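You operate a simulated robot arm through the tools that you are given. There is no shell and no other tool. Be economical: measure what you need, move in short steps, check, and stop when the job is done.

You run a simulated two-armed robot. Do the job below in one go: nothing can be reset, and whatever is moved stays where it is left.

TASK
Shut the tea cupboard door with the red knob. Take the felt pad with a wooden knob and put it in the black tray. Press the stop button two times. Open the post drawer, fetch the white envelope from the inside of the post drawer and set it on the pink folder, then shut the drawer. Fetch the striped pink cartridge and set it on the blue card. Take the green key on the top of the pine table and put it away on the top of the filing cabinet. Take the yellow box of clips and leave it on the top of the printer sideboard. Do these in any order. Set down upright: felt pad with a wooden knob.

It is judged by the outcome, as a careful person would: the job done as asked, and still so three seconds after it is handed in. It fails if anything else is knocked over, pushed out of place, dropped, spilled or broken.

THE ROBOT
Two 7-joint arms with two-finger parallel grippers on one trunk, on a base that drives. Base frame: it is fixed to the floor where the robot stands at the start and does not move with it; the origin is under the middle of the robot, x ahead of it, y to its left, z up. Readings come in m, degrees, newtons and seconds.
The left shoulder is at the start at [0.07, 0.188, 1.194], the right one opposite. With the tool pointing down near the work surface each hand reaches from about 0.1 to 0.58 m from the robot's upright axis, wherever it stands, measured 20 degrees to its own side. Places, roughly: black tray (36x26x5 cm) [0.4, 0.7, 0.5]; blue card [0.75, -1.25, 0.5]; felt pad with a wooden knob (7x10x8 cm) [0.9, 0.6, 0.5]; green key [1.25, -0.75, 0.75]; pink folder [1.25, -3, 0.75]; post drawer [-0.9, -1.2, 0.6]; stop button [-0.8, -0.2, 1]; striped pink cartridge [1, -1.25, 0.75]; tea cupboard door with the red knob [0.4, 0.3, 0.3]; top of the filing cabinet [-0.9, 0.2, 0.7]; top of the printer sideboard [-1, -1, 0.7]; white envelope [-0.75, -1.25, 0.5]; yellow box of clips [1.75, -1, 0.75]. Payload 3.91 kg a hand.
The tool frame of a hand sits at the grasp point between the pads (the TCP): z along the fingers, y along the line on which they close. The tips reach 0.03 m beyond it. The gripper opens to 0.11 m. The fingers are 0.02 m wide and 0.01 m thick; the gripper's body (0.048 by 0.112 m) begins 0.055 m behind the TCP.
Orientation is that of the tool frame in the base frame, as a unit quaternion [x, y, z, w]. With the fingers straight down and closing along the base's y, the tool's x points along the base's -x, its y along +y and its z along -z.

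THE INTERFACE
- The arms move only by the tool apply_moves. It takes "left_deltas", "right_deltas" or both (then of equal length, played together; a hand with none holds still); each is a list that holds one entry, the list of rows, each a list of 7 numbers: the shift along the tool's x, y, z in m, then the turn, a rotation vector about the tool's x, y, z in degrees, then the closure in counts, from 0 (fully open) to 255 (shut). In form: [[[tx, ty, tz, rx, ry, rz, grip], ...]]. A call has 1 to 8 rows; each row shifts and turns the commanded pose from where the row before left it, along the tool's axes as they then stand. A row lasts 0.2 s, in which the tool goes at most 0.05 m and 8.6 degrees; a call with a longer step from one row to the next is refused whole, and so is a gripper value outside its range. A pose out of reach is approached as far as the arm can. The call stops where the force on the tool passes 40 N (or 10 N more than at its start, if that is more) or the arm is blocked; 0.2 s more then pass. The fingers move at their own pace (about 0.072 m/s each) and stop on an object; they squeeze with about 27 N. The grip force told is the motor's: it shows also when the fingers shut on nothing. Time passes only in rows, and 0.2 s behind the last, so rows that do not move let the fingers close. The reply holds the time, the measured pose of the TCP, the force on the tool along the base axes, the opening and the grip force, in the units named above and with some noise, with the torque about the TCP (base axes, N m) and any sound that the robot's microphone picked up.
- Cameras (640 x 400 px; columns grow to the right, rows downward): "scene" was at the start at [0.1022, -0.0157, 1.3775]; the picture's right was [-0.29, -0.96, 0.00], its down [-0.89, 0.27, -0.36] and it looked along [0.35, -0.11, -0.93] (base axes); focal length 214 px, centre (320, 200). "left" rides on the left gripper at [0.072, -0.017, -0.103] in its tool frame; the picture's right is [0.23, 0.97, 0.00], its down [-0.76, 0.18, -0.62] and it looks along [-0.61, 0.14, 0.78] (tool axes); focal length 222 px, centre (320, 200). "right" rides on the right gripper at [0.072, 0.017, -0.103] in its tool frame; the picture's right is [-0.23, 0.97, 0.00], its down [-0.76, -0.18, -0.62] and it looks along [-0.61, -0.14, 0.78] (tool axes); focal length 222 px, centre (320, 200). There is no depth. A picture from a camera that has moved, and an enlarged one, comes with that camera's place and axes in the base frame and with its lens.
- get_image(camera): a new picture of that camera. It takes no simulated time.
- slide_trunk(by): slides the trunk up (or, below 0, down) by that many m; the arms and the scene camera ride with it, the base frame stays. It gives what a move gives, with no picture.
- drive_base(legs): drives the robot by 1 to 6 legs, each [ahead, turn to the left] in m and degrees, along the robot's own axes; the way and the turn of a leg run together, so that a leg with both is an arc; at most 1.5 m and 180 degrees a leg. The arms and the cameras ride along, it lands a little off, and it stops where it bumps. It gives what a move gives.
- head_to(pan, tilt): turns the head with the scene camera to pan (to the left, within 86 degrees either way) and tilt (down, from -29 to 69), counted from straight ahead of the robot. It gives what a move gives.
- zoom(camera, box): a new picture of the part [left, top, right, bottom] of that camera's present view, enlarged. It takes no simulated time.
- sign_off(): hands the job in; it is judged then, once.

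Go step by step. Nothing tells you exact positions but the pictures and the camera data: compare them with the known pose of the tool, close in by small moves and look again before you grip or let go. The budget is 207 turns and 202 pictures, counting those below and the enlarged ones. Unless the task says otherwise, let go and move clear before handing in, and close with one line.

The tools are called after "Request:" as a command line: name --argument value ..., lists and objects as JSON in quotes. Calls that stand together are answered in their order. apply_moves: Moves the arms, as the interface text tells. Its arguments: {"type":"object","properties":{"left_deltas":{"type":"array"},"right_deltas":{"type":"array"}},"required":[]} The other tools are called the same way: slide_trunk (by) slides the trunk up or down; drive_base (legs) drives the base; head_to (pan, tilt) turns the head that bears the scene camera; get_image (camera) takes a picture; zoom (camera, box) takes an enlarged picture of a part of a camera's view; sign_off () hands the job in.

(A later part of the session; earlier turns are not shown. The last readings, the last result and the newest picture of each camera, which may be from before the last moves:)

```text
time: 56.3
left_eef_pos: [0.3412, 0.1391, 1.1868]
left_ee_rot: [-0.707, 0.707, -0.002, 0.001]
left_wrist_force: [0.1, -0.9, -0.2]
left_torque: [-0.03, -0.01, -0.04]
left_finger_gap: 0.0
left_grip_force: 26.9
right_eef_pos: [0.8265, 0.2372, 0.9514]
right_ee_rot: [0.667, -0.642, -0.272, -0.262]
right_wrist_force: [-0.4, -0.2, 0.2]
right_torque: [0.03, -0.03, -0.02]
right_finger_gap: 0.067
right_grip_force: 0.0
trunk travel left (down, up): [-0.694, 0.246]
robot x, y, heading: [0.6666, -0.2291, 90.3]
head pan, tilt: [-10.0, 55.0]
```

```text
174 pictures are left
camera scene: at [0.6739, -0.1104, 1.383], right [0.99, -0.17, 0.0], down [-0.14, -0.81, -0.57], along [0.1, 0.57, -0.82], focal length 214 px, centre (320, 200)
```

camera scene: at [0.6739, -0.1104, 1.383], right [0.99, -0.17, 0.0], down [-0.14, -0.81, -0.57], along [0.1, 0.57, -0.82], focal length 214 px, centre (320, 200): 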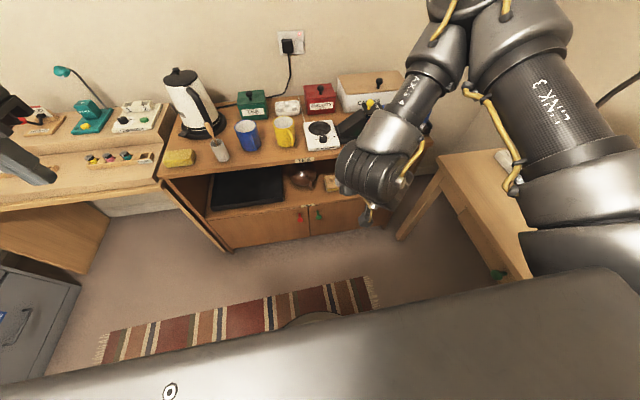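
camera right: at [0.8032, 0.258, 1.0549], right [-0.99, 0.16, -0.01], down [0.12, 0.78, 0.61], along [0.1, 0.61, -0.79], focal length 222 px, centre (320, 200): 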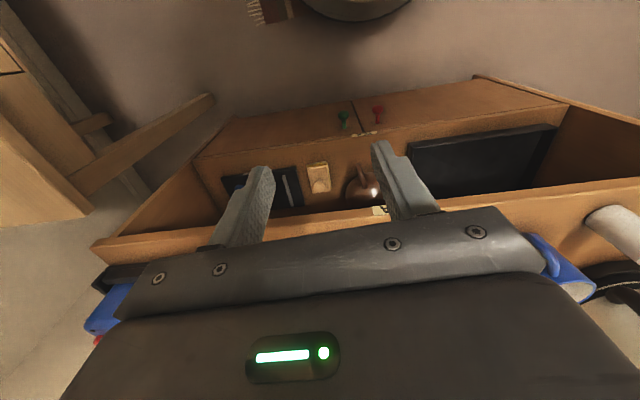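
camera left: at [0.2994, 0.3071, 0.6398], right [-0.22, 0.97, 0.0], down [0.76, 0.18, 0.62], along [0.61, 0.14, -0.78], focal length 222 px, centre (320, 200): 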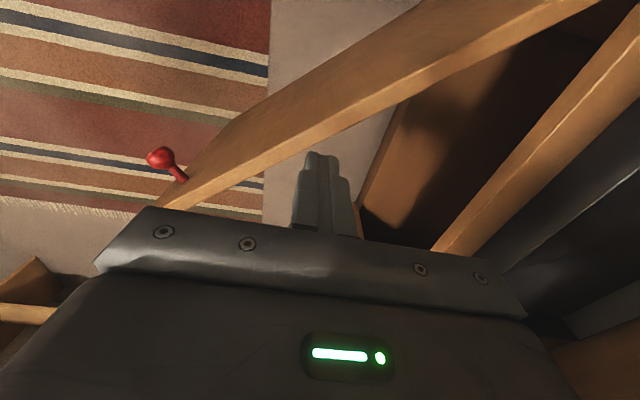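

The tilt works. Now I lower the trunk and look with the hand camera.

Request:
slide_trunk --by -0.27

Request:
get_image --camera "scene"

Request:
get_image --camera "right"

```text
time: 59.1
left_eef_pos: [0.343, 0.1394, 0.9158]
left_ee_rot: [-0.707, 0.707, -0.002, 0.001]
left_wrist_force: [0.1, 0.8, -0.4]
left_torque: [0.0, 0.0, 0.01]
left_finger_gap: 0.0
left_grip_force: 26.8
right_eef_pos: [0.8282, 0.2382, 0.6825]
right_ee_rot: [0.667, -0.642, -0.271, -0.261]
right_wrist_force: [-0.4, 0.8, -0.2]
right_torque: [-0.04, 0.0, 0.0]
right_finger_gap: 0.0667
right_grip_force: 0.0
trunk travel left (down, up): [-0.424, 0.516]
robot x, y, heading: [0.666, -0.2323, 90.5]
head pan, tilt: [-10.0, 55.0]
```

```text
173 pictures are left
camera scene: at [0.6756, -0.1102, 1.113], right [0.99, -0.17, 0.0], down [-0.14, -0.81, -0.57], along [0.1, 0.57, -0.82], focal length 214 px, centre (320, 200)
```

scene: 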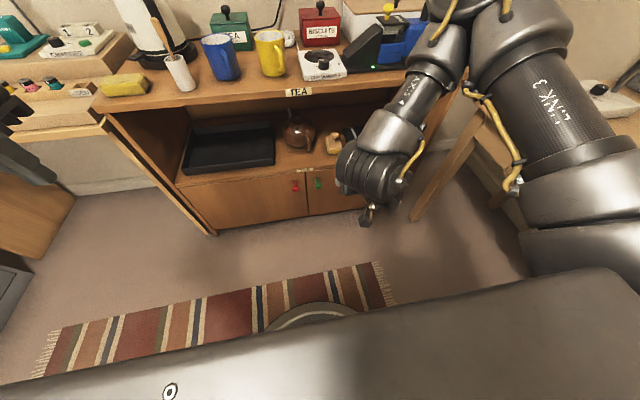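

```text
172 pictures are left
camera right: at [0.8159, 0.1135, 0.7039], right [-0.98, 0.13, 0.16], down [0.17, 0.12, 0.98], along [0.11, 0.98, -0.14], focal length 222 px, centre (320, 200)
```

right: 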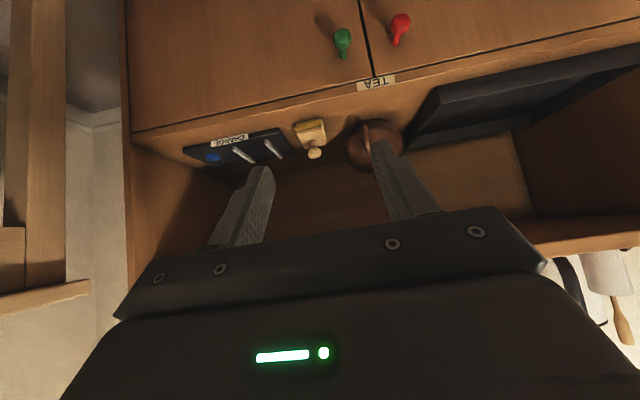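

The knob seems near (0.86, 0.604, 0.52). I stretch the arm forward toward a pre-grasp point before it.

Request:
apply_moves --right_deltas '[[[-0.0135, -0.003, 0.0276, 0, 0, 0, 140], [-0.0135, -0.003, 0.0276, 0, 0, 0, 140], [-0.0135, -0.003, 0.0276, 0, 0, 0, 140], [-0.0135, -0.003, 0.0276, 0, 0, 0, 140], [-0.0135, -0.003, 0.0276, 0, 0, 0, 140], [-0.0135, -0.003, 0.0276, 0, 0, 0, 140]]]'

Request:
get_image --camera "scene"

Request:
get_image --camera "right"

```text
time: 60.5
left_eef_pos: [0.3416, 0.1396, 0.9172]
left_ee_rot: [-0.707, 0.707, -0.002, 0.002]
left_wrist_force: [0.4, -0.5, 0.4]
left_torque: [0.0, 0.0, -0.04]
left_finger_gap: 0.0
left_grip_force: 26.8
right_eef_pos: [0.8047, 0.3728, 0.6264]
right_ee_rot: [0.664, -0.645, -0.269, -0.264]
right_wrist_force: [-0.3, -0.4, -0.6]
right_torque: [0.0, 0.0, -0.01]
right_finger_gap: 0.0496
right_grip_force: 0.0
right hand out of reach, approached as far as the arm can: row 4, 5, 6
trunk travel left (down, up): [-0.424, 0.516]
robot x, y, heading: [0.6614, -0.2333, 90.1]
head pan, tilt: [-10.0, 55.0]
```

```text
171 pictures are left
camera scene: at [0.6749, -0.1098, 1.1129], right [0.99, -0.17, 0.0], down [-0.14, -0.81, -0.57], along [0.1, 0.56, -0.82], focal length 214 px, centre (320, 200)
```

scene: 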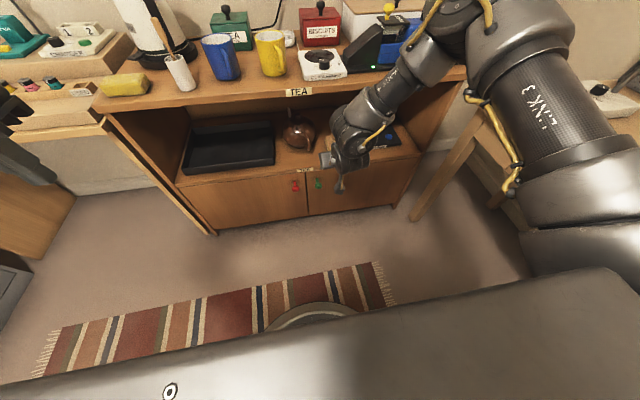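

```text
170 pictures are left
camera right: at [0.7917, 0.2486, 0.6499], right [-0.98, 0.13, 0.15], down [0.17, 0.11, 0.98], along [0.11, 0.98, -0.13], focal length 222 px, centre (320, 200)
```

right: 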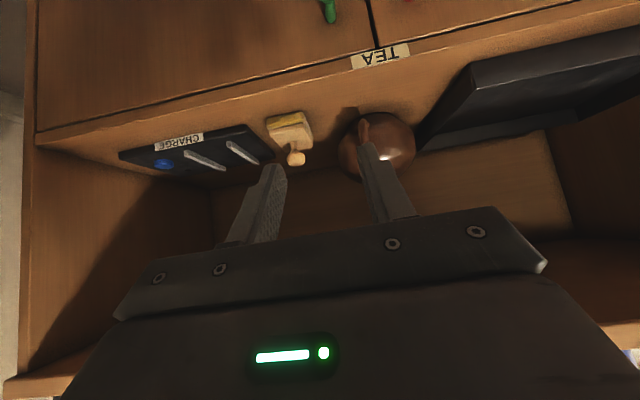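

The arm hits a limit going forward, so the base will supply the rest. First I test moving the hand right and down here, still in front of the ledge.

Request:
apply_moves --right_deltas '[[[0.018, -0.015, 0.018, 0, 0, 0, 140], [0.018, -0.015, 0.018, 0, 0, 0, 140], [0.018, -0.015, 0.018, 0, 0, 0, 140], [0.018, -0.015, 0.018, 0, 0, 0, 140]]]'

Request:
get_image --camera "scene"

```text
time: 61.5
left_eef_pos: [0.3429, 0.1401, 0.9176]
left_ee_rot: [-0.707, 0.707, -0.002, 0.001]
left_wrist_force: [0.2, 0.4, 0.1]
left_torque: [-0.02, -0.02, -0.02]
left_finger_gap: 0.0
left_grip_force: 26.6
right_eef_pos: [0.8217, 0.3272, 0.5456]
right_ee_rot: [0.665, -0.644, -0.27, -0.265]
right_wrist_force: [1.2, 0.5, -0.4]
right_torque: [0.03, -0.01, 0.0]
right_finger_gap: 0.0496
right_grip_force: 0.1
right hand out of reach, approached as far as the arm can: row 1, 2, 3, 4
trunk travel left (down, up): [-0.424, 0.516]
robot x, y, heading: [0.6659, -0.2291, 90.0]
head pan, tilt: [-10.0, 55.0]
```

```text
169 pictures are left
camera scene: at [0.6759, -0.1098, 1.1129], right [0.99, -0.17, 0.0], down [-0.14, -0.81, -0.57], along [0.1, 0.56, -0.82], focal length 214 px, centre (320, 200)
```

scene: 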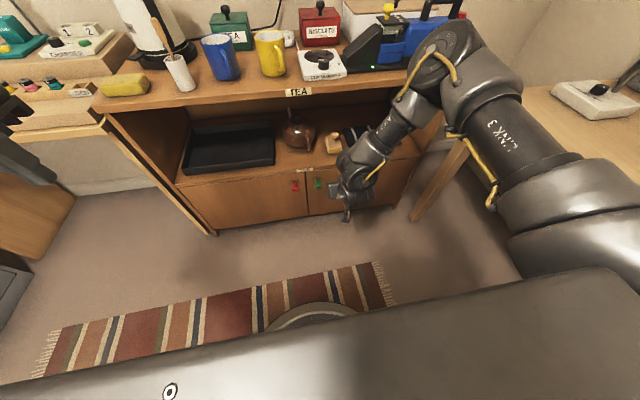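

The reach limit is a sphere about the shoulder, so I raise the trunk a little and drive in with a slight right turn, stopping short of the pad.

Request:
slide_trunk --by 0.05

Request:
drive_base --legs '[[0.18, -4]]'

Request:
get_image --camera "right"

Request:
get_image --camera "scene"

```text
time: 62.4
left_eef_pos: [0.3419, 0.1401, 0.9668]
left_ee_rot: [0.707, -0.707, 0.001, -0.001]
left_wrist_force: [0.2, 0.4, -0.2]
left_torque: [0.03, 0.01, -0.01]
left_finger_gap: 0.0003
left_grip_force: 27.2
right_eef_pos: [0.8202, 0.3271, 0.5944]
right_ee_rot: [0.666, -0.644, -0.269, -0.264]
right_wrist_force: [0.6, -0.2, 0.2]
right_torque: [-0.01, 0.02, -0.02]
right_finger_gap: 0.0498
right_grip_force: 0.1
trunk travel left (down, up): [-0.474, 0.466]
robot x, y, heading: [0.6652, -0.2325, 90.1]
head pan, tilt: [-10.0, 55.0]
```

```text
time: 63.9
left_eef_pos: [0.3756, 0.3396, 0.9665]
left_ee_rot: [-0.681, 0.732, -0.002, 0.001]
left_wrist_force: [-0.6, 0.6, -0.5]
left_torque: [-0.01, 0.0, 0.01]
left_finger_gap: 0.0
left_grip_force: 26.9
right_eef_pos: [0.8658, 0.4915, 0.5951]
right_ee_rot: [-0.643, 0.667, 0.259, 0.273]
right_wrist_force: [0.2, 0.8, 0.3]
right_torque: [-0.02, -0.03, -0.01]
right_finger_gap: 0.0498
right_grip_force: 0.1
trunk travel left (down, up): [-0.474, 0.466]
robot x, y, heading: [0.6691, -0.0509, 86.0]
head pan, tilt: [-10.0, 55.0]
```

```text
168 pictures are left
camera right: at [0.8434, 0.3689, 0.6171], right [-0.97, 0.2, 0.15], down [0.18, 0.1, 0.98], along [0.18, 0.97, -0.14], focal length 222 px, centre (320, 200)
```

right: 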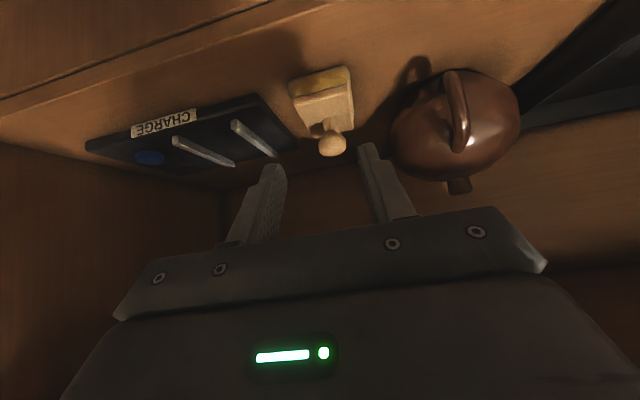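

```text
167 pictures are left
camera scene: at [0.6899, 0.0669, 1.1628], right [0.97, -0.24, 0.0], down [-0.2, -0.8, -0.57], along [0.14, 0.56, -0.82], focal length 214 px, centre (320, 200)
```

scene: 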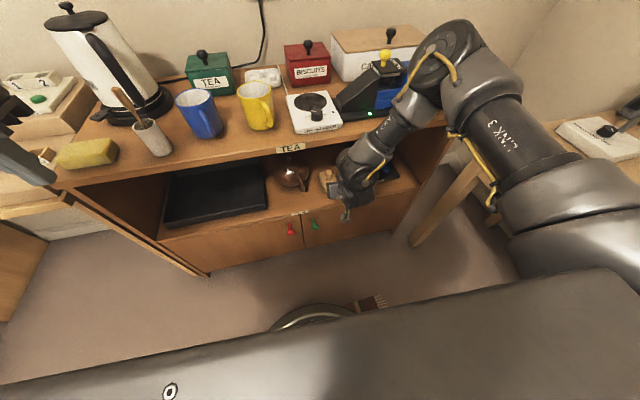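

The knob triangulates to about (0.865, 0.626, 0.515). I drive forward above it, then look again.

Request:
drive_base --legs '[[0.13, 0]]'

Request:
get_image --camera "right"

Request:
get_image --camera "scene"

```text
time: 65.1
left_eef_pos: [0.3841, 0.4338, 0.9693]
left_ee_rot: [-0.68, 0.733, 0.0, 0.003]
left_wrist_force: [-1.0, -0.4, 0.1]
left_torque: [0.01, 0.0, -0.01]
left_finger_gap: 0.0001
left_grip_force: 26.7
right_eef_pos: [0.8707, 0.5729, 0.5916]
right_ee_rot: [-0.649, 0.667, 0.254, 0.264]
right_wrist_force: [0.4, -0.4, -0.1]
right_torque: [-0.03, -0.02, -0.02]
right_finger_gap: 0.0496
right_grip_force: 0.1
trunk travel left (down, up): [-0.474, 0.466]
robot x, y, heading: [0.6775, 0.043, 85.4]
head pan, tilt: [-10.0, 55.0]
stopped in leg 1: the robot was blocked; the commanded pose is now the measured one
```

```text
166 pictures are left
camera right: at [0.8498, 0.4498, 0.6175], right [-0.97, 0.19, 0.15], down [0.18, 0.13, 0.98], along [0.17, 0.97, -0.16], focal length 222 px, centre (320, 200)
```

right: 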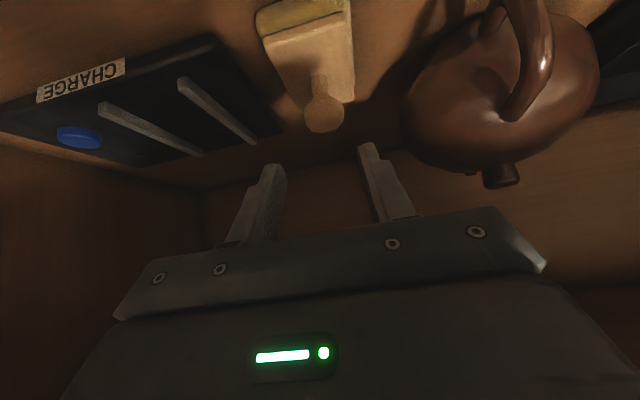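

```text
165 pictures are left
camera scene: at [0.6974, 0.1585, 1.164], right [0.97, -0.25, 0.0], down [-0.21, -0.79, -0.58], along [0.14, 0.56, -0.82], focal length 214 px, centre (320, 200)
```

scene: 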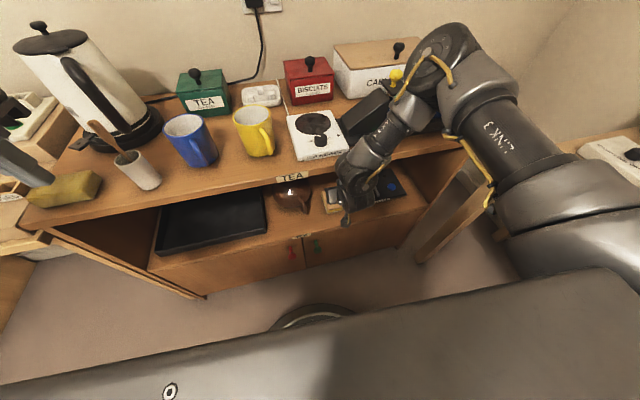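

Blocked: the wrist likely met the top's front edge. I back off, flatten the hand by 13°, and come in lower.

Request:
drive_base --legs '[[-0.06, 0]]'

Request:
apply_moves --right_deltas '[[[0, 0.004, 0, 0, -6.5, 0, 140], [0, 0.004, 0, 0, -8.5, 0, 140]]]'

Request:
slide_trunk --by -0.06

Request:
get_image --camera "right"

```text
time: 66.0
left_eef_pos: [0.3797, 0.3811, 0.9672]
left_ee_rot: [-0.68, 0.734, -0.001, 0.002]
left_wrist_force: [-0.6, 0.1, 0.5]
left_torque: [0.0, 0.01, -0.02]
left_finger_gap: 0.0
left_grip_force: 27.2
right_eef_pos: [0.8667, 0.5183, 0.588]
right_ee_rot: [-0.649, 0.668, 0.253, 0.262]
right_wrist_force: [0.2, -1.3, 1.0]
right_torque: [-0.01, 0.02, -0.02]
right_finger_gap: 0.0496
right_grip_force: 0.1
trunk travel left (down, up): [-0.474, 0.466]
robot x, y, heading: [0.6739, -0.0095, 85.6]
head pan, tilt: [-10.0, 55.0]
```

```text
time: 66.6
left_eef_pos: [0.38, 0.3832, 0.9675]
left_ee_rot: [-0.679, 0.734, -0.002, 0.001]
left_wrist_force: [0.4, -0.4, 0.6]
left_torque: [-0.02, 0.01, -0.01]
left_finger_gap: 0.0001
left_grip_force: 27.1
right_eef_pos: [0.8589, 0.5199, 0.5872]
right_ee_rot: [-0.611, 0.628, 0.335, 0.346]
right_wrist_force: [1.1, 0.0, 0.5]
right_torque: [-0.06, 0.01, 0.0]
right_finger_gap: 0.0496
right_grip_force: 0.1
trunk travel left (down, up): [-0.474, 0.466]
robot x, y, heading: [0.6742, -0.0108, 85.6]
head pan, tilt: [-10.0, 55.0]
```

```text
time: 67.6
left_eef_pos: [0.3792, 0.3827, 0.9075]
left_ee_rot: [-0.68, 0.733, -0.001, 0.001]
left_wrist_force: [-0.5, -0.1, 0.5]
left_torque: [0.03, 0.04, 0.02]
left_finger_gap: 0.0
left_grip_force: 27.3
right_eef_pos: [0.8589, 0.5186, 0.5275]
right_ee_rot: [-0.611, 0.628, 0.334, 0.346]
right_wrist_force: [-0.1, -0.3, 0.3]
right_torque: [0.01, -0.01, -0.04]
right_finger_gap: 0.0496
right_grip_force: 0.0
trunk travel left (down, up): [-0.414, 0.526]
robot x, y, heading: [0.6736, -0.0138, 85.6]
head pan, tilt: [-10.0, 55.0]
```

```text
164 pictures are left
camera right: at [0.8382, 0.3933, 0.5208], right [-0.97, 0.15, 0.19], down [0.17, -0.12, 0.98], along [0.17, 0.98, 0.09], focal length 222 px, centre (320, 200)
```

right: 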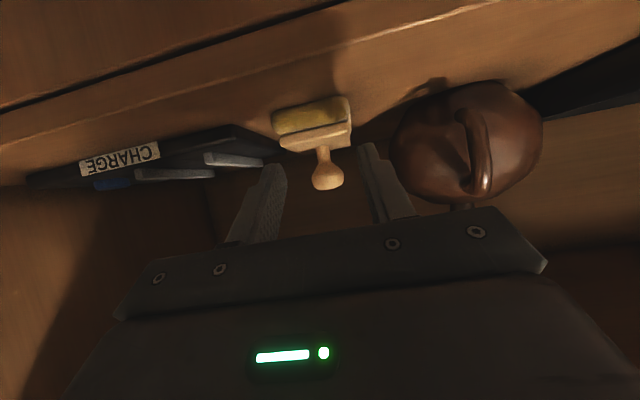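

The knob is centred between the fingers, at z≈0.52. I drive forward 0.10 m to straddle it.

Request:
drive_base --legs '[[0.105, 0]]'

Request:
get_image --camera "right"

```text
time: 68.7
left_eef_pos: [0.3887, 0.4492, 0.9073]
left_ee_rot: [-0.678, 0.735, 0.0, 0.003]
left_wrist_force: [-0.8, 0.4, -1.1]
left_torque: [-0.01, -0.01, 0.01]
left_finger_gap: 0.0
left_grip_force: 26.9
right_eef_pos: [0.8629, 0.574, 0.5239]
right_ee_rot: [-0.616, 0.629, 0.33, 0.34]
right_wrist_force: [0.5, 0.6, -0.8]
right_torque: [-0.02, 0.0, 0.02]
right_finger_gap: 0.0494
right_grip_force: 0.0
trunk travel left (down, up): [-0.414, 0.526]
robot x, y, heading: [0.678, 0.0567, 84.8]
head pan, tilt: [-10.0, 55.0]
stopped in leg 1: the robot was blocked; the commanded pose is now the measured one
```

```text
163 pictures are left
camera right: at [0.8434, 0.4478, 0.5195], right [-0.97, 0.15, 0.19], down [0.17, -0.11, 0.98], along [0.16, 0.98, 0.08], focal length 222 px, centre (320, 200)
```

right: 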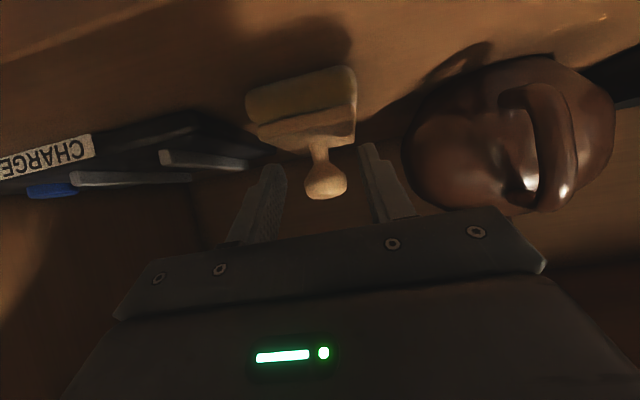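

Request:
zoom --camera "scene" --box '[290, 10, 530, 230]'

```text
1.82 times, centred on (410, 120) of scene
camera zoom: at [0.6996, 0.1697, 1.1038], right [0.97, -0.26, 0.0], down [-0.21, -0.79, -0.58], along [0.15, 0.56, -0.82], focal length 390 px, centre (156, 346)
```

zoom: 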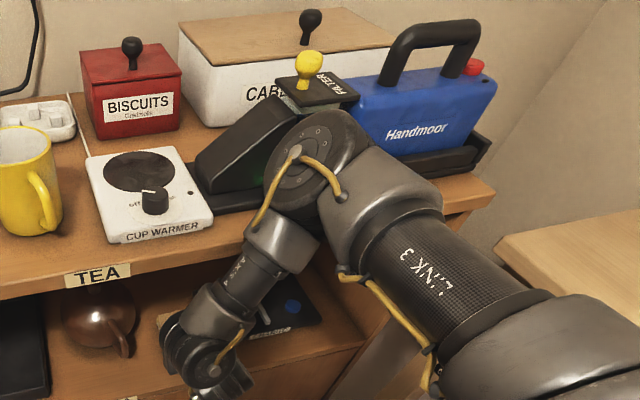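

The elbow/forearm is over the counter and blocks. I back off and try to get the arm into a better posture (elbow out and stretched) in free space.

Request:
drive_base --legs '[[-0.4, 4]]'

Request:
slide_trunk --by 0.3

Request:
apply_moves --right_deltas '[[[0, -0.045, 0, 0, 0, 0, 140], [0, -0.045, 0, 0, 0, 0, 140], [0, -0.045, 0, 0, 0, 0, 140], [0, -0.02, 0.0, 0, 8, 0, 140], [0, 0, 0.0, 0, 8, 0, 140], [0, 0, 0, 0, 8, 0, 140], [0, 0, 0, 0, 8, 0, 140]]]'

Request:
get_image --camera "scene"

```text
time: 71.2
left_eef_pos: [0.3411, 0.0354, 0.9061]
left_ee_rot: [-0.702, 0.712, -0.002, 0.001]
left_wrist_force: [-0.1, 0.1, 0.6]
left_torque: [0.02, -0.02, -0.02]
left_finger_gap: 0.0
left_grip_force: 26.8
right_eef_pos: [0.8066, 0.1909, 0.5207]
right_ee_rot: [0.636, -0.609, -0.34, -0.328]
right_wrist_force: [-0.5, 0.0, 0.2]
right_torque: [0.0, 0.0, 0.0]
right_finger_gap: 0.0496
right_grip_force: 0.0
trunk travel left (down, up): [-0.414, 0.526]
robot x, y, heading: [0.6569, -0.3404, 88.9]
head pan, tilt: [-10.0, 55.0]
```

```text
time: 74.2
left_eef_pos: [0.3408, 0.0362, 1.2058]
left_ee_rot: [-0.701, 0.713, -0.003, 0.0]
left_wrist_force: [-0.3, 0.1, 1.2]
left_torque: [0.01, 0.03, 0.02]
left_finger_gap: 0.0
left_grip_force: 27.2
right_eef_pos: [0.807, 0.1931, 0.8196]
right_ee_rot: [0.637, -0.609, -0.341, -0.327]
right_wrist_force: [-0.4, -0.3, -0.8]
right_torque: [-0.01, 0.01, 0.02]
right_finger_gap: 0.0496
right_grip_force: 0.1
trunk travel left (down, up): [-0.714, 0.226]
robot x, y, heading: [0.6603, -0.3409, 88.8]
head pan, tilt: [-10.0, 55.0]
```

```text
time: 75.8
left_eef_pos: [0.3387, 0.0361, 1.2063]
left_ee_rot: [-0.702, 0.712, -0.004, 0.001]
left_wrist_force: [0.5, 0.3, 0.0]
left_torque: [-0.03, 0.01, -0.01]
left_finger_gap: 0.0
left_grip_force: 26.6
right_eef_pos: [0.8452, 0.1594, 0.8908]
right_ee_rot: [0.697, -0.673, -0.174, -0.174]
right_wrist_force: [-0.9, -1.7, 0.8]
right_torque: [0.0, -0.01, -0.01]
right_finger_gap: 0.0495
right_grip_force: 0.0
right hand out of reach, approached as far as the arm can: row 1, 2, 3, 4, 5, 6, 7
trunk travel left (down, up): [-0.714, 0.226]
robot x, y, heading: [0.6565, -0.343, 88.5]
head pan, tilt: [-10.0, 55.0]
```

```text
161 pictures are left
camera scene: at [0.6687, -0.2195, 1.4028], right [0.98, -0.19, 0.0], down [-0.16, -0.8, -0.57], along [0.11, 0.56, -0.82], focal length 214 px, centre (320, 200)
```

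scene: 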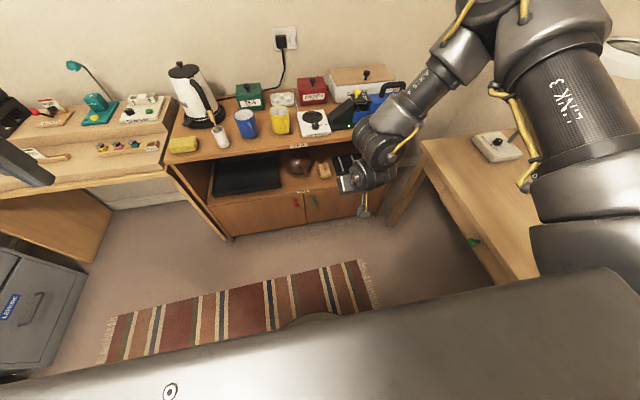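

The arm is limited by some wrist joint. I test whether yawing the hand frees it.

Request:
apply_moves --right_deltas '[[[0, 0, 0, 0, 8, 0, 140], [0, 0, 0, 0, 8, 0, 140], [0, 0, 0, 0, 0, 8, 140], [0, 0, 0, 0, 0, 8, 140], [0, 0, 0, 0, 0, 8, 140], [0, 0, 0, 0, 0, 8, 140], [0, 0, 0, 0, 0, 8, 140], [0, 0, 0, 0, 0, 8, 140]]]'

Request:
apply_moves --right_deltas '[[[0, 0, 0.045, 0, 0, 0, 140], [0, 0, 0.045, 0, 0, 0, 140], [0, 0, 0.045, 0, 0, 0, 140], [0, 0, 0.045, 0, 0, 0, 140]]]'

Request:
get_image --camera "scene"

```text
time: 77.6
left_eef_pos: [0.3404, 0.0363, 1.2062]
left_ee_rot: [-0.702, 0.712, -0.002, 0.0]
left_wrist_force: [-0.3, -0.5, 0.6]
left_torque: [-0.01, -0.01, -0.01]
left_finger_gap: 0.0
left_grip_force: 27.8
right_eef_pos: [0.8216, 0.1351, 0.8973]
right_ee_rot: [-0.373, 0.921, 0.101, 0.04]
right_wrist_force: [-0.3, -0.6, -0.1]
right_torque: [0.0, 0.02, -0.02]
right_finger_gap: 0.0497
right_grip_force: 0.0
right hand out of reach, approached as far as the arm can: row 1, 2
trunk travel left (down, up): [-0.714, 0.226]
robot x, y, heading: [0.6557, -0.34, 88.8]
head pan, tilt: [-10.0, 55.0]
```

```text
time: 78.6
left_eef_pos: [0.3403, 0.0375, 1.206]
left_ee_rot: [-0.701, 0.713, -0.003, 0.001]
left_wrist_force: [-0.3, -0.2, -0.3]
left_torque: [-0.03, 0.03, 0.01]
left_finger_gap: 0.0001
left_grip_force: 27.5
right_eef_pos: [0.8196, 0.1762, 0.7166]
right_ee_rot: [-0.375, 0.921, 0.1, 0.039]
right_wrist_force: [0.6, -0.4, 0.7]
right_torque: [-0.03, 0.01, -0.02]
right_finger_gap: 0.0498
right_grip_force: 0.1
trunk travel left (down, up): [-0.714, 0.226]
robot x, y, heading: [0.6586, -0.3431, 88.6]
head pan, tilt: [-10.0, 55.0]
```

```text
160 pictures are left
camera scene: at [0.6709, -0.2182, 1.4028], right [0.98, -0.19, 0.0], down [-0.16, -0.8, -0.57], along [0.11, 0.56, -0.82], focal length 214 px, centre (320, 200)
```

scene: 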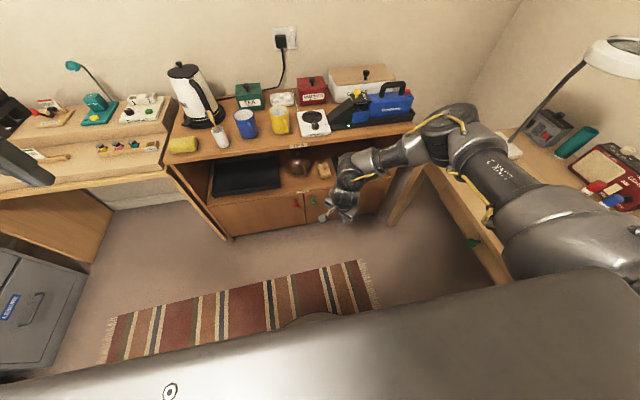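

Yawing the hand outward (to the right of the heading) frees the arm with the elbow out at the side. Now I tilt the fingers forward in this posture and reduce the yaw somewhat.

Request:
apply_moves --right_deltas '[[[0, 0, 0, 0, 0, -7, 140], [0, 0, 0, 0, 0, -7, 140], [0, 0, 0, 0, -8, 0, 140], [0, 0, 0, 0, -8, 0, 140], [0, 0, 0, 0, -8, 0, 140], [0, 0, 0, 0, -8, 0, 140], [0, 0, 0, 0, -8, 0, 140]]]'

Request:
get_image --camera "scene"

```text
time: 80.2
left_eef_pos: [0.339, 0.0352, 1.2048]
left_ee_rot: [-0.701, 0.713, -0.003, 0.0]
left_wrist_force: [0.0, -0.3, -0.1]
left_torque: [-0.01, -0.01, 0.0]
left_finger_gap: 0.0
left_grip_force: 27.2
right_eef_pos: [0.8183, 0.1748, 0.7202]
right_ee_rot: [-0.422, 0.798, 0.256, 0.347]
right_wrist_force: [-0.1, -0.5, -0.9]
right_torque: [0.0, 0.01, 0.01]
right_finger_gap: 0.0496
right_grip_force: 0.0
trunk travel left (down, up): [-0.714, 0.226]
robot x, y, heading: [0.6572, -0.3412, 88.7]
head pan, tilt: [-10.0, 55.0]
```

```text
159 pictures are left
camera scene: at [0.6686, -0.2198, 1.403], right [0.98, -0.19, 0.0], down [-0.16, -0.8, -0.57], along [0.11, 0.56, -0.82], focal length 214 px, centre (320, 200)
```

scene: 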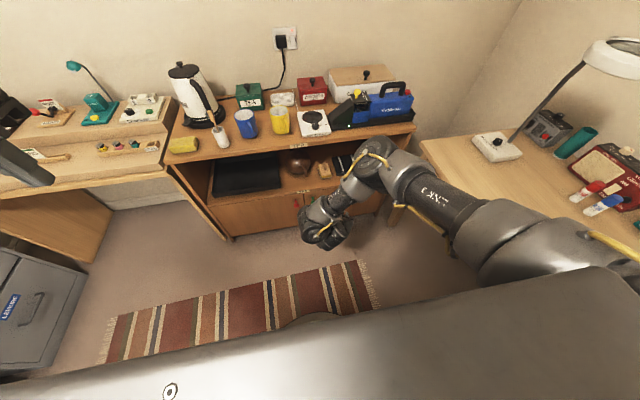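

Request:
apply_moves --right_deltas '[[[-0.025, 0.004, 0.031, 0, 0, 0, 140], [-0.025, 0.004, 0.031, 0, 0, 0, 140], [-0.025, 0.004, 0.031, 0, 0, 0, 140], [-0.025, 0.004, 0.031, 0, 0, 0, 140], [-0.025, 0.004, 0.031, 0, 0, 0, 140]]]'

Request:
get_image --camera "scene"

```text
time: 81.4
left_eef_pos: [0.3403, 0.0367, 1.2064]
left_ee_rot: [-0.701, 0.713, -0.002, 0.0]
left_wrist_force: [-0.1, 0.5, -0.3]
left_torque: [-0.01, -0.01, -0.01]
left_finger_gap: 0.0001
left_grip_force: 26.5
right_eef_pos: [0.9043, 0.355, 0.722]
right_ee_rot: [-0.423, 0.798, 0.255, 0.345]
right_wrist_force: [-0.1, -0.2, 0.3]
right_torque: [-0.04, 0.0, 0.0]
right_finger_gap: 0.0499
right_grip_force: 0.0
trunk travel left (down, up): [-0.714, 0.226]
robot x, y, heading: [0.6575, -0.3401, 88.8]
head pan, tilt: [-10.0, 55.0]
```

```text
158 pictures are left
camera scene: at [0.6708, -0.2191, 1.4029], right [0.98, -0.19, 0.0], down [-0.16, -0.8, -0.57], along [0.11, 0.56, -0.82], focal length 214 px, centre (320, 200)
```

scene: 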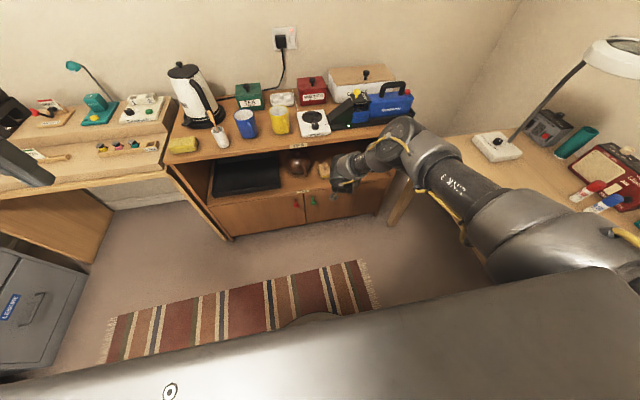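

Much better reach. Now I lower the hand itself (trunk staying high, so the elbow stays above the counter).

Request:
apply_moves --right_deltas '[[[0.031, -0.0046, 0.025, 0, 0, 0, 140], [0.031, -0.0046, 0.025, 0, 0, 0, 140], [0.031, -0.0046, 0.025, 0, 0, 0, 140], [0.031, -0.0046, 0.025, 0, 0, 0, 140], [0.023, -0.004, 0.019, 0, 0, 0, 140]]]'

Request:
get_image --camera "scene"

Request:
get_image --camera "right"

```text
time: 82.6
left_eef_pos: [0.3401, 0.035, 1.2047]
left_ee_rot: [-0.702, 0.712, -0.003, 0.0]
left_wrist_force: [0.2, -0.2, 0.1]
left_torque: [-0.07, 0.02, 0.01]
left_finger_gap: 0.0001
left_grip_force: 27.1
right_eef_pos: [0.8976, 0.2916, 0.5875]
right_ee_rot: [-0.421, 0.799, 0.255, 0.345]
right_wrist_force: [0.1, 0.9, 0.8]
right_torque: [-0.01, 0.01, 0.0]
right_finger_gap: 0.0499
right_grip_force: 0.0
right hand out of reach, approached as far as the arm can: row 2, 3, 4, 5
trunk travel left (down, up): [-0.714, 0.226]
robot x, y, heading: [0.6596, -0.3417, 88.9]
head pan, tilt: [-10.0, 55.0]
```

```text
157 pictures are left
camera scene: at [0.6706, -0.22, 1.403], right [0.98, -0.19, 0.0], down [-0.16, -0.8, -0.57], along [0.11, 0.56, -0.82], focal length 214 px, centre (320, 200)
```

scene: 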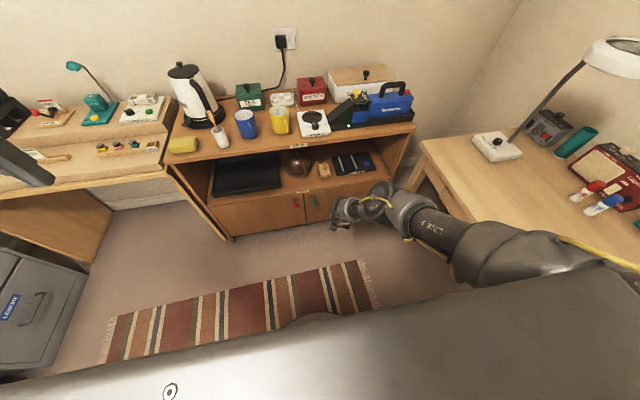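

```text
156 pictures are left
camera right: at [0.8185, 0.1923, 0.5993], right [-0.73, 0.61, 0.29], down [0.25, -0.15, 0.96], along [0.63, 0.77, -0.04], focal length 222 px, centre (320, 200)
```

right: 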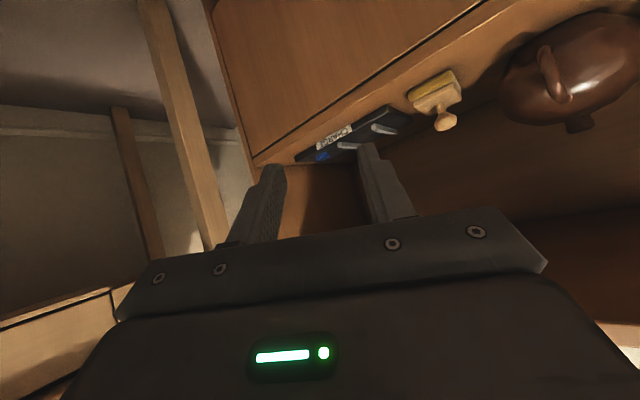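

The elbow would still come close to the counter's edge. I flatten the hand another 20° so wrist and elbow stay further back, and lower the trunk.

Request:
apply_moves --right_deltas '[[[0, 0, 0, 0, -8, 0, 140], [0, 0, 0, 0, -8, 0, 140], [0, 0, 0, 0, -4, 0, 140]]]'

Request:
slide_trunk --by -0.1

Request:
apply_moves --right_deltas '[[[0, 0, 0.03, 0, 0, 0, 140], [0, 0, 0.03, 0, 0, 0, 140], [0, 0, 0.03, 0, 0, 0, 140]]]'

Request:
get_image --camera "scene"

Request:
get_image --camera "right"

```text
time: 83.4
left_eef_pos: [0.3406, 0.0353, 1.2068]
left_ee_rot: [-0.702, 0.713, -0.003, -0.001]
left_wrist_force: [0.5, 1.2, 1.3]
left_torque: [0.01, 0.03, 0.01]
left_finger_gap: 0.0001
left_grip_force: 26.5
right_eef_pos: [0.8987, 0.2769, 0.6042]
right_ee_rot: [-0.371, 0.727, 0.324, 0.478]
right_wrist_force: [-0.8, -0.2, 0.0]
right_torque: [0.01, -0.02, -0.02]
right_finger_gap: 0.0493
right_grip_force: 0.1
right hand out of reach, approached as far as the arm can: row 1, 2, 3
trunk travel left (down, up): [-0.714, 0.226]
robot x, y, heading: [0.6547, -0.3382, 89.0]
head pan, tilt: [-10.0, 55.0]
```

```text
time: 84.7
left_eef_pos: [0.3403, 0.0358, 1.1057]
left_ee_rot: [-0.702, 0.712, -0.002, -0.001]
left_wrist_force: [0.1, -0.2, 0.1]
left_torque: [-0.01, -0.01, 0.01]
left_finger_gap: 0.0
left_grip_force: 26.6
right_eef_pos: [0.8976, 0.2779, 0.5037]
right_ee_rot: [-0.371, 0.727, 0.324, 0.478]
right_wrist_force: [-0.3, -0.3, -0.4]
right_torque: [0.01, 0.0, -0.02]
right_finger_gap: 0.0494
right_grip_force: 0.1
trunk travel left (down, up): [-0.614, 0.326]
robot x, y, heading: [0.6595, -0.3438, 88.8]
head pan, tilt: [-10.0, 55.0]
```

```text
time: 85.5
left_eef_pos: [0.3404, 0.0359, 1.106]
left_ee_rot: [-0.701, 0.713, -0.003, 0.0]
left_wrist_force: [0.2, -0.4, -0.5]
left_torque: [0.04, 0.01, 0.01]
left_finger_gap: 0.0002
left_grip_force: 27.1
right_eef_pos: [0.9395, 0.3032, 0.5256]
right_ee_rot: [-0.371, 0.727, 0.324, 0.478]
right_wrist_force: [-0.7, 0.8, -0.7]
right_torque: [0.01, 0.02, 0.0]
right_finger_gap: 0.0492
right_grip_force: 0.1
right hand out of reach, approached as far as the arm can: row 1, 2, 3
trunk travel left (down, up): [-0.614, 0.326]
robot x, y, heading: [0.6593, -0.3406, 88.6]
head pan, tilt: [-10.0, 55.0]
```

```text
155 pictures are left
camera scene: at [0.6708, -0.2195, 1.3029], right [0.98, -0.19, 0.0], down [-0.16, -0.8, -0.57], along [0.11, 0.56, -0.82], focal length 214 px, centre (320, 200)
```

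scene: 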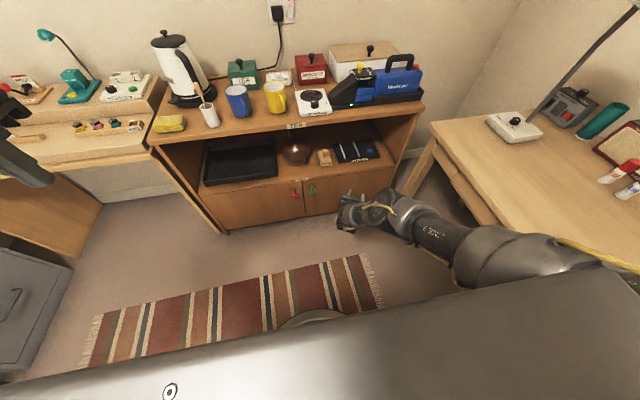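

```text
154 pictures are left
camera right: at [0.8584, 0.2109, 0.4944], right [-0.77, 0.55, 0.33], down [0.07, -0.43, 0.9], along [0.64, 0.71, 0.29], focal length 222 px, centre (320, 200)
```

right: 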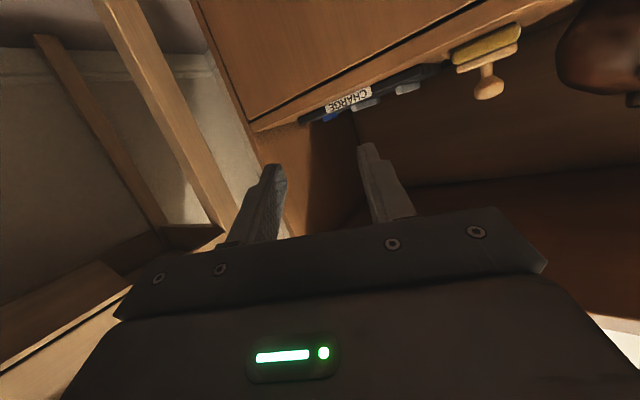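

The arm is now fully stretched. I raise the hand relative to the trunk and then lower the trunk, so that the arm reaches in flatter with the elbow well behind.

Request:
apply_moves --right_deltas '[[[-0.042, 0.005, -0.015, 0, 0, 0, 140], [-0.042, 0.005, -0.015, 0, 0, 0, 140], [-0.042, 0.005, -0.015, 0, 0, 0, 140], [-0.042, 0.005, -0.015, 0, 0, 0, 140], [-0.042, 0.005, -0.015, 0, 0, 0, 140], [-0.042, 0.005, -0.015, 0, 0, 0, 140], [0, 0, 0, 0, 0, -7, 140]]]'

Request:
slide_trunk --by -0.24

Request:
get_image --camera "scene"

Request:
get_image --camera "right"

```text
time: 87.1
left_eef_pos: [0.3417, 0.0366, 1.1059]
left_ee_rot: [-0.702, 0.712, -0.002, 0.0]
left_wrist_force: [-0.9, -0.3, 0.2]
left_torque: [0.02, 0.01, -0.02]
left_finger_gap: 0.0001
left_grip_force: 27.2
right_eef_pos: [0.9411, 0.3063, 0.7961]
right_ee_rot: [-0.415, 0.704, 0.294, 0.496]
right_wrist_force: [-0.2, -0.7, 0.0]
right_torque: [0.04, -0.02, 0.02]
right_finger_gap: 0.0497
right_grip_force: 0.1
trunk travel left (down, up): [-0.614, 0.326]
robot x, y, heading: [0.6534, -0.3438, 89.0]
head pan, tilt: [-10.0, 55.0]
```

```text
time: 89.6
left_eef_pos: [0.3399, 0.0363, 0.8667]
left_ee_rot: [-0.702, 0.712, -0.003, 0.0]
left_wrist_force: [0.1, 0.3, -0.7]
left_torque: [0.01, 0.02, -0.05]
left_finger_gap: 0.0
left_grip_force: 27.0
right_eef_pos: [0.9416, 0.306, 0.5566]
right_ee_rot: [-0.415, 0.703, 0.294, 0.497]
right_wrist_force: [-0.2, 0.4, 0.3]
right_torque: [0.0, -0.01, -0.03]
right_finger_gap: 0.0496
right_grip_force: 0.1
trunk travel left (down, up): [-0.374, 0.566]
robot x, y, heading: [0.6541, -0.336, 89.1]
head pan, tilt: [-10.0, 55.0]
```

```text
153 pictures are left
camera scene: at [0.6706, -0.2198, 1.063], right [0.98, -0.19, 0.0], down [-0.16, -0.8, -0.57], along [0.11, 0.56, -0.82], focal length 214 px, centre (320, 200)
```

scene: 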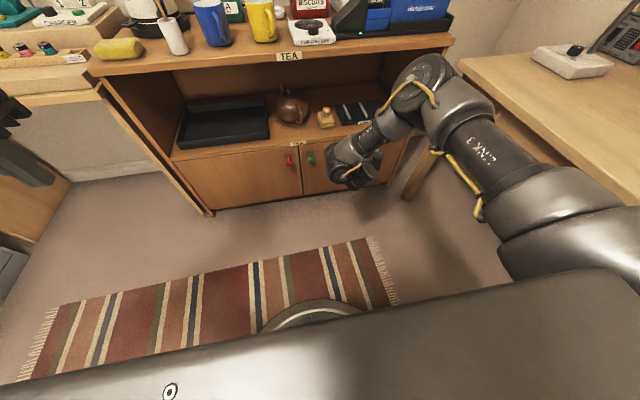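

```text
152 pictures are left
camera right: at [0.8672, 0.2077, 0.5217], right [-0.82, 0.54, 0.22], down [0.0, -0.38, 0.93], along [0.58, 0.75, 0.31], focal length 222 px, centre (320, 200)
```

right: 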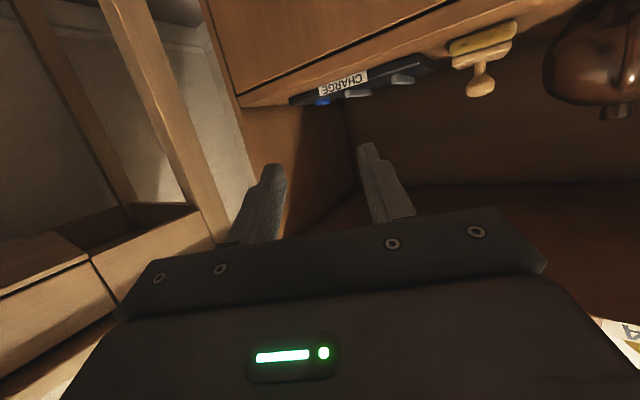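

Elbow still high, so I turn the base a bit, yaw the hand toward the pad and extend the arm forward.

Request:
drive_base --legs '[[0, 4]]'

Request:
apply_moves --right_deltas '[[[0, 0, 0, 0, 0, -5, 140], [0, 0, 0, 0, 0, -5, 140], [-0.013, 0.012, 0.036, 0, 0, 0, 140], [-0.013, 0.012, 0.036, 0, 0, 0, 140], [-0.013, 0.012, 0.036, 0, 0, 0, 140], [-0.013, 0.012, 0.036, 0, 0, 0, 140]]]'

Request:
get_image --camera "scene"

Request:
get_image --camera "right"

```text
time: 90.5
left_eef_pos: [0.3143, 0.0115, 0.8669]
left_ee_rot: [0.726, -0.688, 0.003, -0.001]
left_wrist_force: [0.3, 0.5, -0.5]
left_torque: [0.0, -0.01, 0.0]
left_finger_gap: 0.0
left_grip_force: 27.4
right_eef_pos: [0.8933, 0.3243, 0.5569]
right_ee_rot: [-0.439, 0.687, 0.312, 0.487]
right_wrist_force: [-0.2, 0.1, -0.1]
right_torque: [-0.05, 0.0, -0.01]
right_finger_gap: 0.0495
right_grip_force: 0.1
trunk travel left (down, up): [-0.374, 0.566]
robot x, y, heading: [0.6599, -0.3436, 92.7]
head pan, tilt: [-10.0, 55.0]
```

```text
time: 91.9
left_eef_pos: [0.314, 0.0119, 0.8661]
left_ee_rot: [0.727, -0.687, 0.003, 0.0]
left_wrist_force: [0.7, 0.3, 0.4]
left_torque: [0.04, 0.04, 0.03]
left_finger_gap: 0.0
left_grip_force: 27.3
right_eef_pos: [0.8884, 0.4288, 0.5634]
right_ee_rot: [-0.496, 0.647, 0.268, 0.512]
right_wrist_force: [0.5, -1.2, -0.2]
right_torque: [0.0, 0.0, -0.02]
right_finger_gap: 0.0497
right_grip_force: 0.1
right hand out of reach, approached as far as the arm can: row 5, 6
trunk travel left (down, up): [-0.374, 0.566]
robot x, y, heading: [0.6536, -0.3434, 92.5]
head pan, tilt: [-10.0, 55.0]
```

```text
151 pictures are left
camera scene: at [0.6618, -0.219, 1.0629], right [0.99, -0.12, 0.0], down [-0.1, -0.81, -0.57], along [0.07, 0.57, -0.82], focal length 214 px, centre (320, 200)
```

scene: 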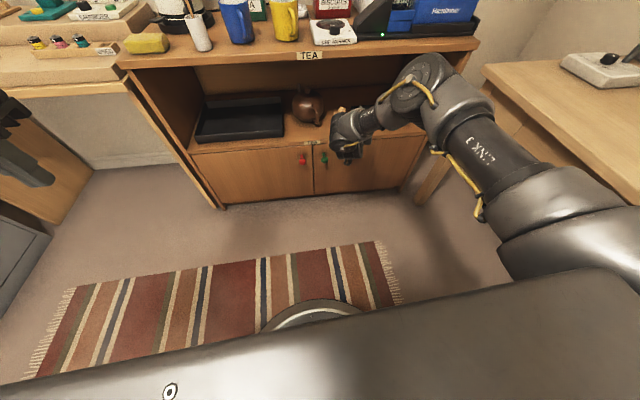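

```text
150 pictures are left
camera right: at [0.8332, 0.3188, 0.528], right [-0.9, 0.44, 0.05], down [-0.1, -0.32, 0.94], along [0.43, 0.84, 0.33], focal length 222 px, centre (320, 200)
```

right: 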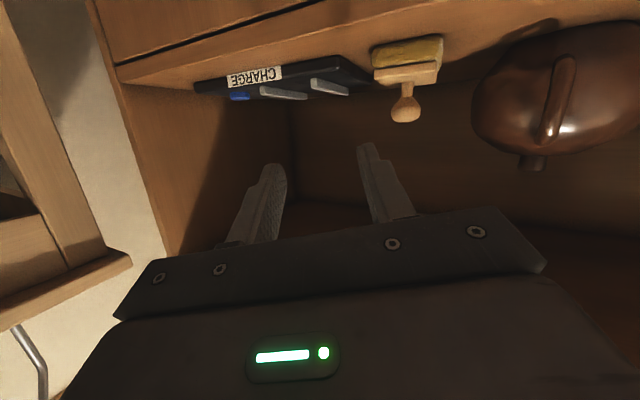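

Now the elbow stays about 0.28 m behind the hand, clear of the counter. I open a bit wider, drive over the knob at this height, then will lower onto it.

Request:
apply_moves --right_deltas '[[[0, 0, 0, 0, 0, 0, 95]]]'

Request:
drive_base --legs '[[0.19, 1]]'

Request:
get_image --camera "right"

Request:
get_image --camera "scene"

```text
time: 92.3
left_eef_pos: [0.3157, 0.0118, 0.8652]
left_ee_rot: [0.727, -0.687, 0.003, -0.001]
left_wrist_force: [-0.1, -0.6, -0.5]
left_torque: [-0.03, 0.0, 0.0]
left_finger_gap: 0.0
left_grip_force: 27.0
right_eef_pos: [0.8867, 0.4282, 0.5636]
right_ee_rot: [-0.495, 0.648, 0.268, 0.513]
right_wrist_force: [0.0, -0.4, 0.2]
right_torque: [-0.01, 0.01, -0.01]
right_finger_gap: 0.0688
right_grip_force: 0.1
trunk travel left (down, up): [-0.374, 0.566]
robot x, y, heading: [0.661, -0.3408, 92.8]
head pan, tilt: [-10.0, 55.0]
```

```text
time: 93.8
left_eef_pos: [0.297, 0.1955, 0.8656]
left_ee_rot: [0.733, -0.68, 0.003, 0.0]
left_wrist_force: [-0.2, 0.4, 0.0]
left_torque: [-0.02, 0.02, 0.02]
left_finger_gap: 0.0
left_grip_force: 26.3
right_eef_pos: [0.8626, 0.6221, 0.5636]
right_ee_rot: [-0.503, 0.643, 0.272, 0.51]
right_wrist_force: [0.8, 0.0, -0.1]
right_torque: [0.03, 0.0, -0.02]
right_finger_gap: 0.0692
right_grip_force: 0.1
trunk travel left (down, up): [-0.374, 0.566]
robot x, y, heading: [0.6446, -0.1534, 93.9]
head pan, tilt: [-10.0, 55.0]
```

```text
149 pictures are left
camera right: at [0.8093, 0.5106, 0.527], right [-0.91, 0.42, 0.05], down [-0.09, -0.32, 0.94], along [0.41, 0.85, 0.33], focal length 222 px, centre (320, 200)
```

right: 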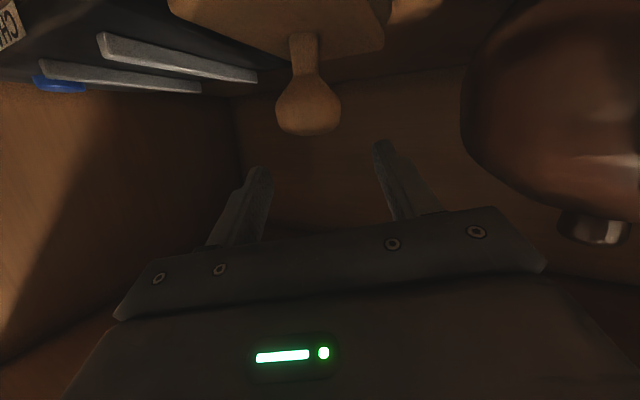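

```text
148 pictures are left
camera scene: at [0.6481, -0.0293, 1.0627], right [0.99, -0.1, 0.0], down [-0.09, -0.82, -0.57], along [0.06, 0.57, -0.82], focal length 214 px, centre (320, 200)
```

scene: 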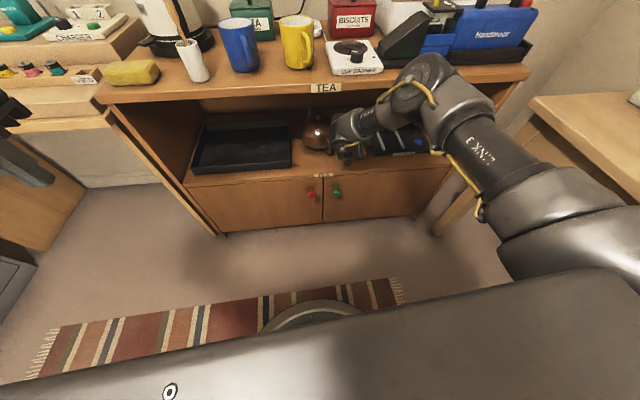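

The knob sits between and just below the fingers. I correct the roll by 9° and lower the trunk 4 cm.

Request:
apply_moves --right_deltas '[[[0, 0, 0, 0, 0, 5, 95], [0, 0, 0, 0, 0, 5, 95]]]'

Request:
slide_trunk --by -0.038

Request:
get_image --camera "right"

```text
time: 94.4
left_eef_pos: [0.2965, 0.1933, 0.8669]
left_ee_rot: [0.733, -0.68, 0.003, 0.0]
left_wrist_force: [0.3, 0.5, -0.2]
left_torque: [0.02, 0.01, 0.0]
left_finger_gap: 0.0
left_grip_force: 27.3
right_eef_pos: [0.8604, 0.6207, 0.5641]
right_ee_rot: [-0.444, 0.685, 0.317, 0.483]
right_wrist_force: [0.7, 0.6, -0.6]
right_torque: [0.02, 0.03, -0.01]
right_finger_gap: 0.069
right_grip_force: 0.1
trunk travel left (down, up): [-0.374, 0.566]
robot x, y, heading: [0.645, -0.1542, 94.1]
head pan, tilt: [-10.0, 55.0]
```

```text
time: 95.2
left_eef_pos: [0.2971, 0.1952, 0.8274]
left_ee_rot: [0.734, -0.68, 0.002, 0.0]
left_wrist_force: [0.2, 0.1, 0.0]
left_torque: [0.03, -0.02, 0.02]
left_finger_gap: 0.0
left_grip_force: 27.0
right_eef_pos: [0.864, 0.6199, 0.5266]
right_ee_rot: [-0.444, 0.685, 0.316, 0.484]
right_wrist_force: [0.0, -0.3, 0.3]
right_torque: [0.02, 0.01, -0.01]
right_finger_gap: 0.0687
right_grip_force: 0.1
trunk travel left (down, up): [-0.336, 0.604]
robot x, y, heading: [0.6437, -0.1521, 93.9]
head pan, tilt: [-10.0, 55.0]
```

```text
147 pictures are left
camera right: at [0.7977, 0.5159, 0.4912], right [-0.86, 0.46, 0.22], down [0.03, -0.38, 0.92], along [0.51, 0.8, 0.31], focal length 222 px, centre (320, 200)
```

right: 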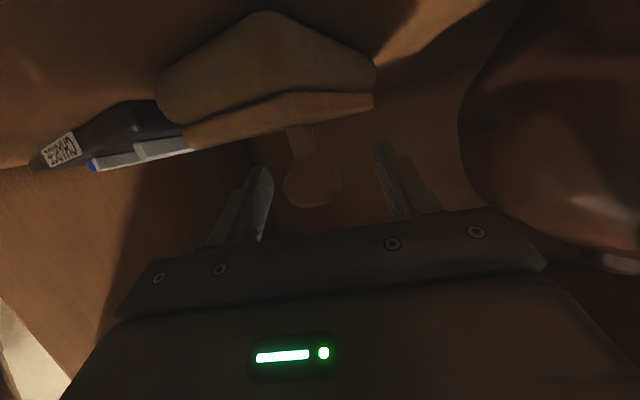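

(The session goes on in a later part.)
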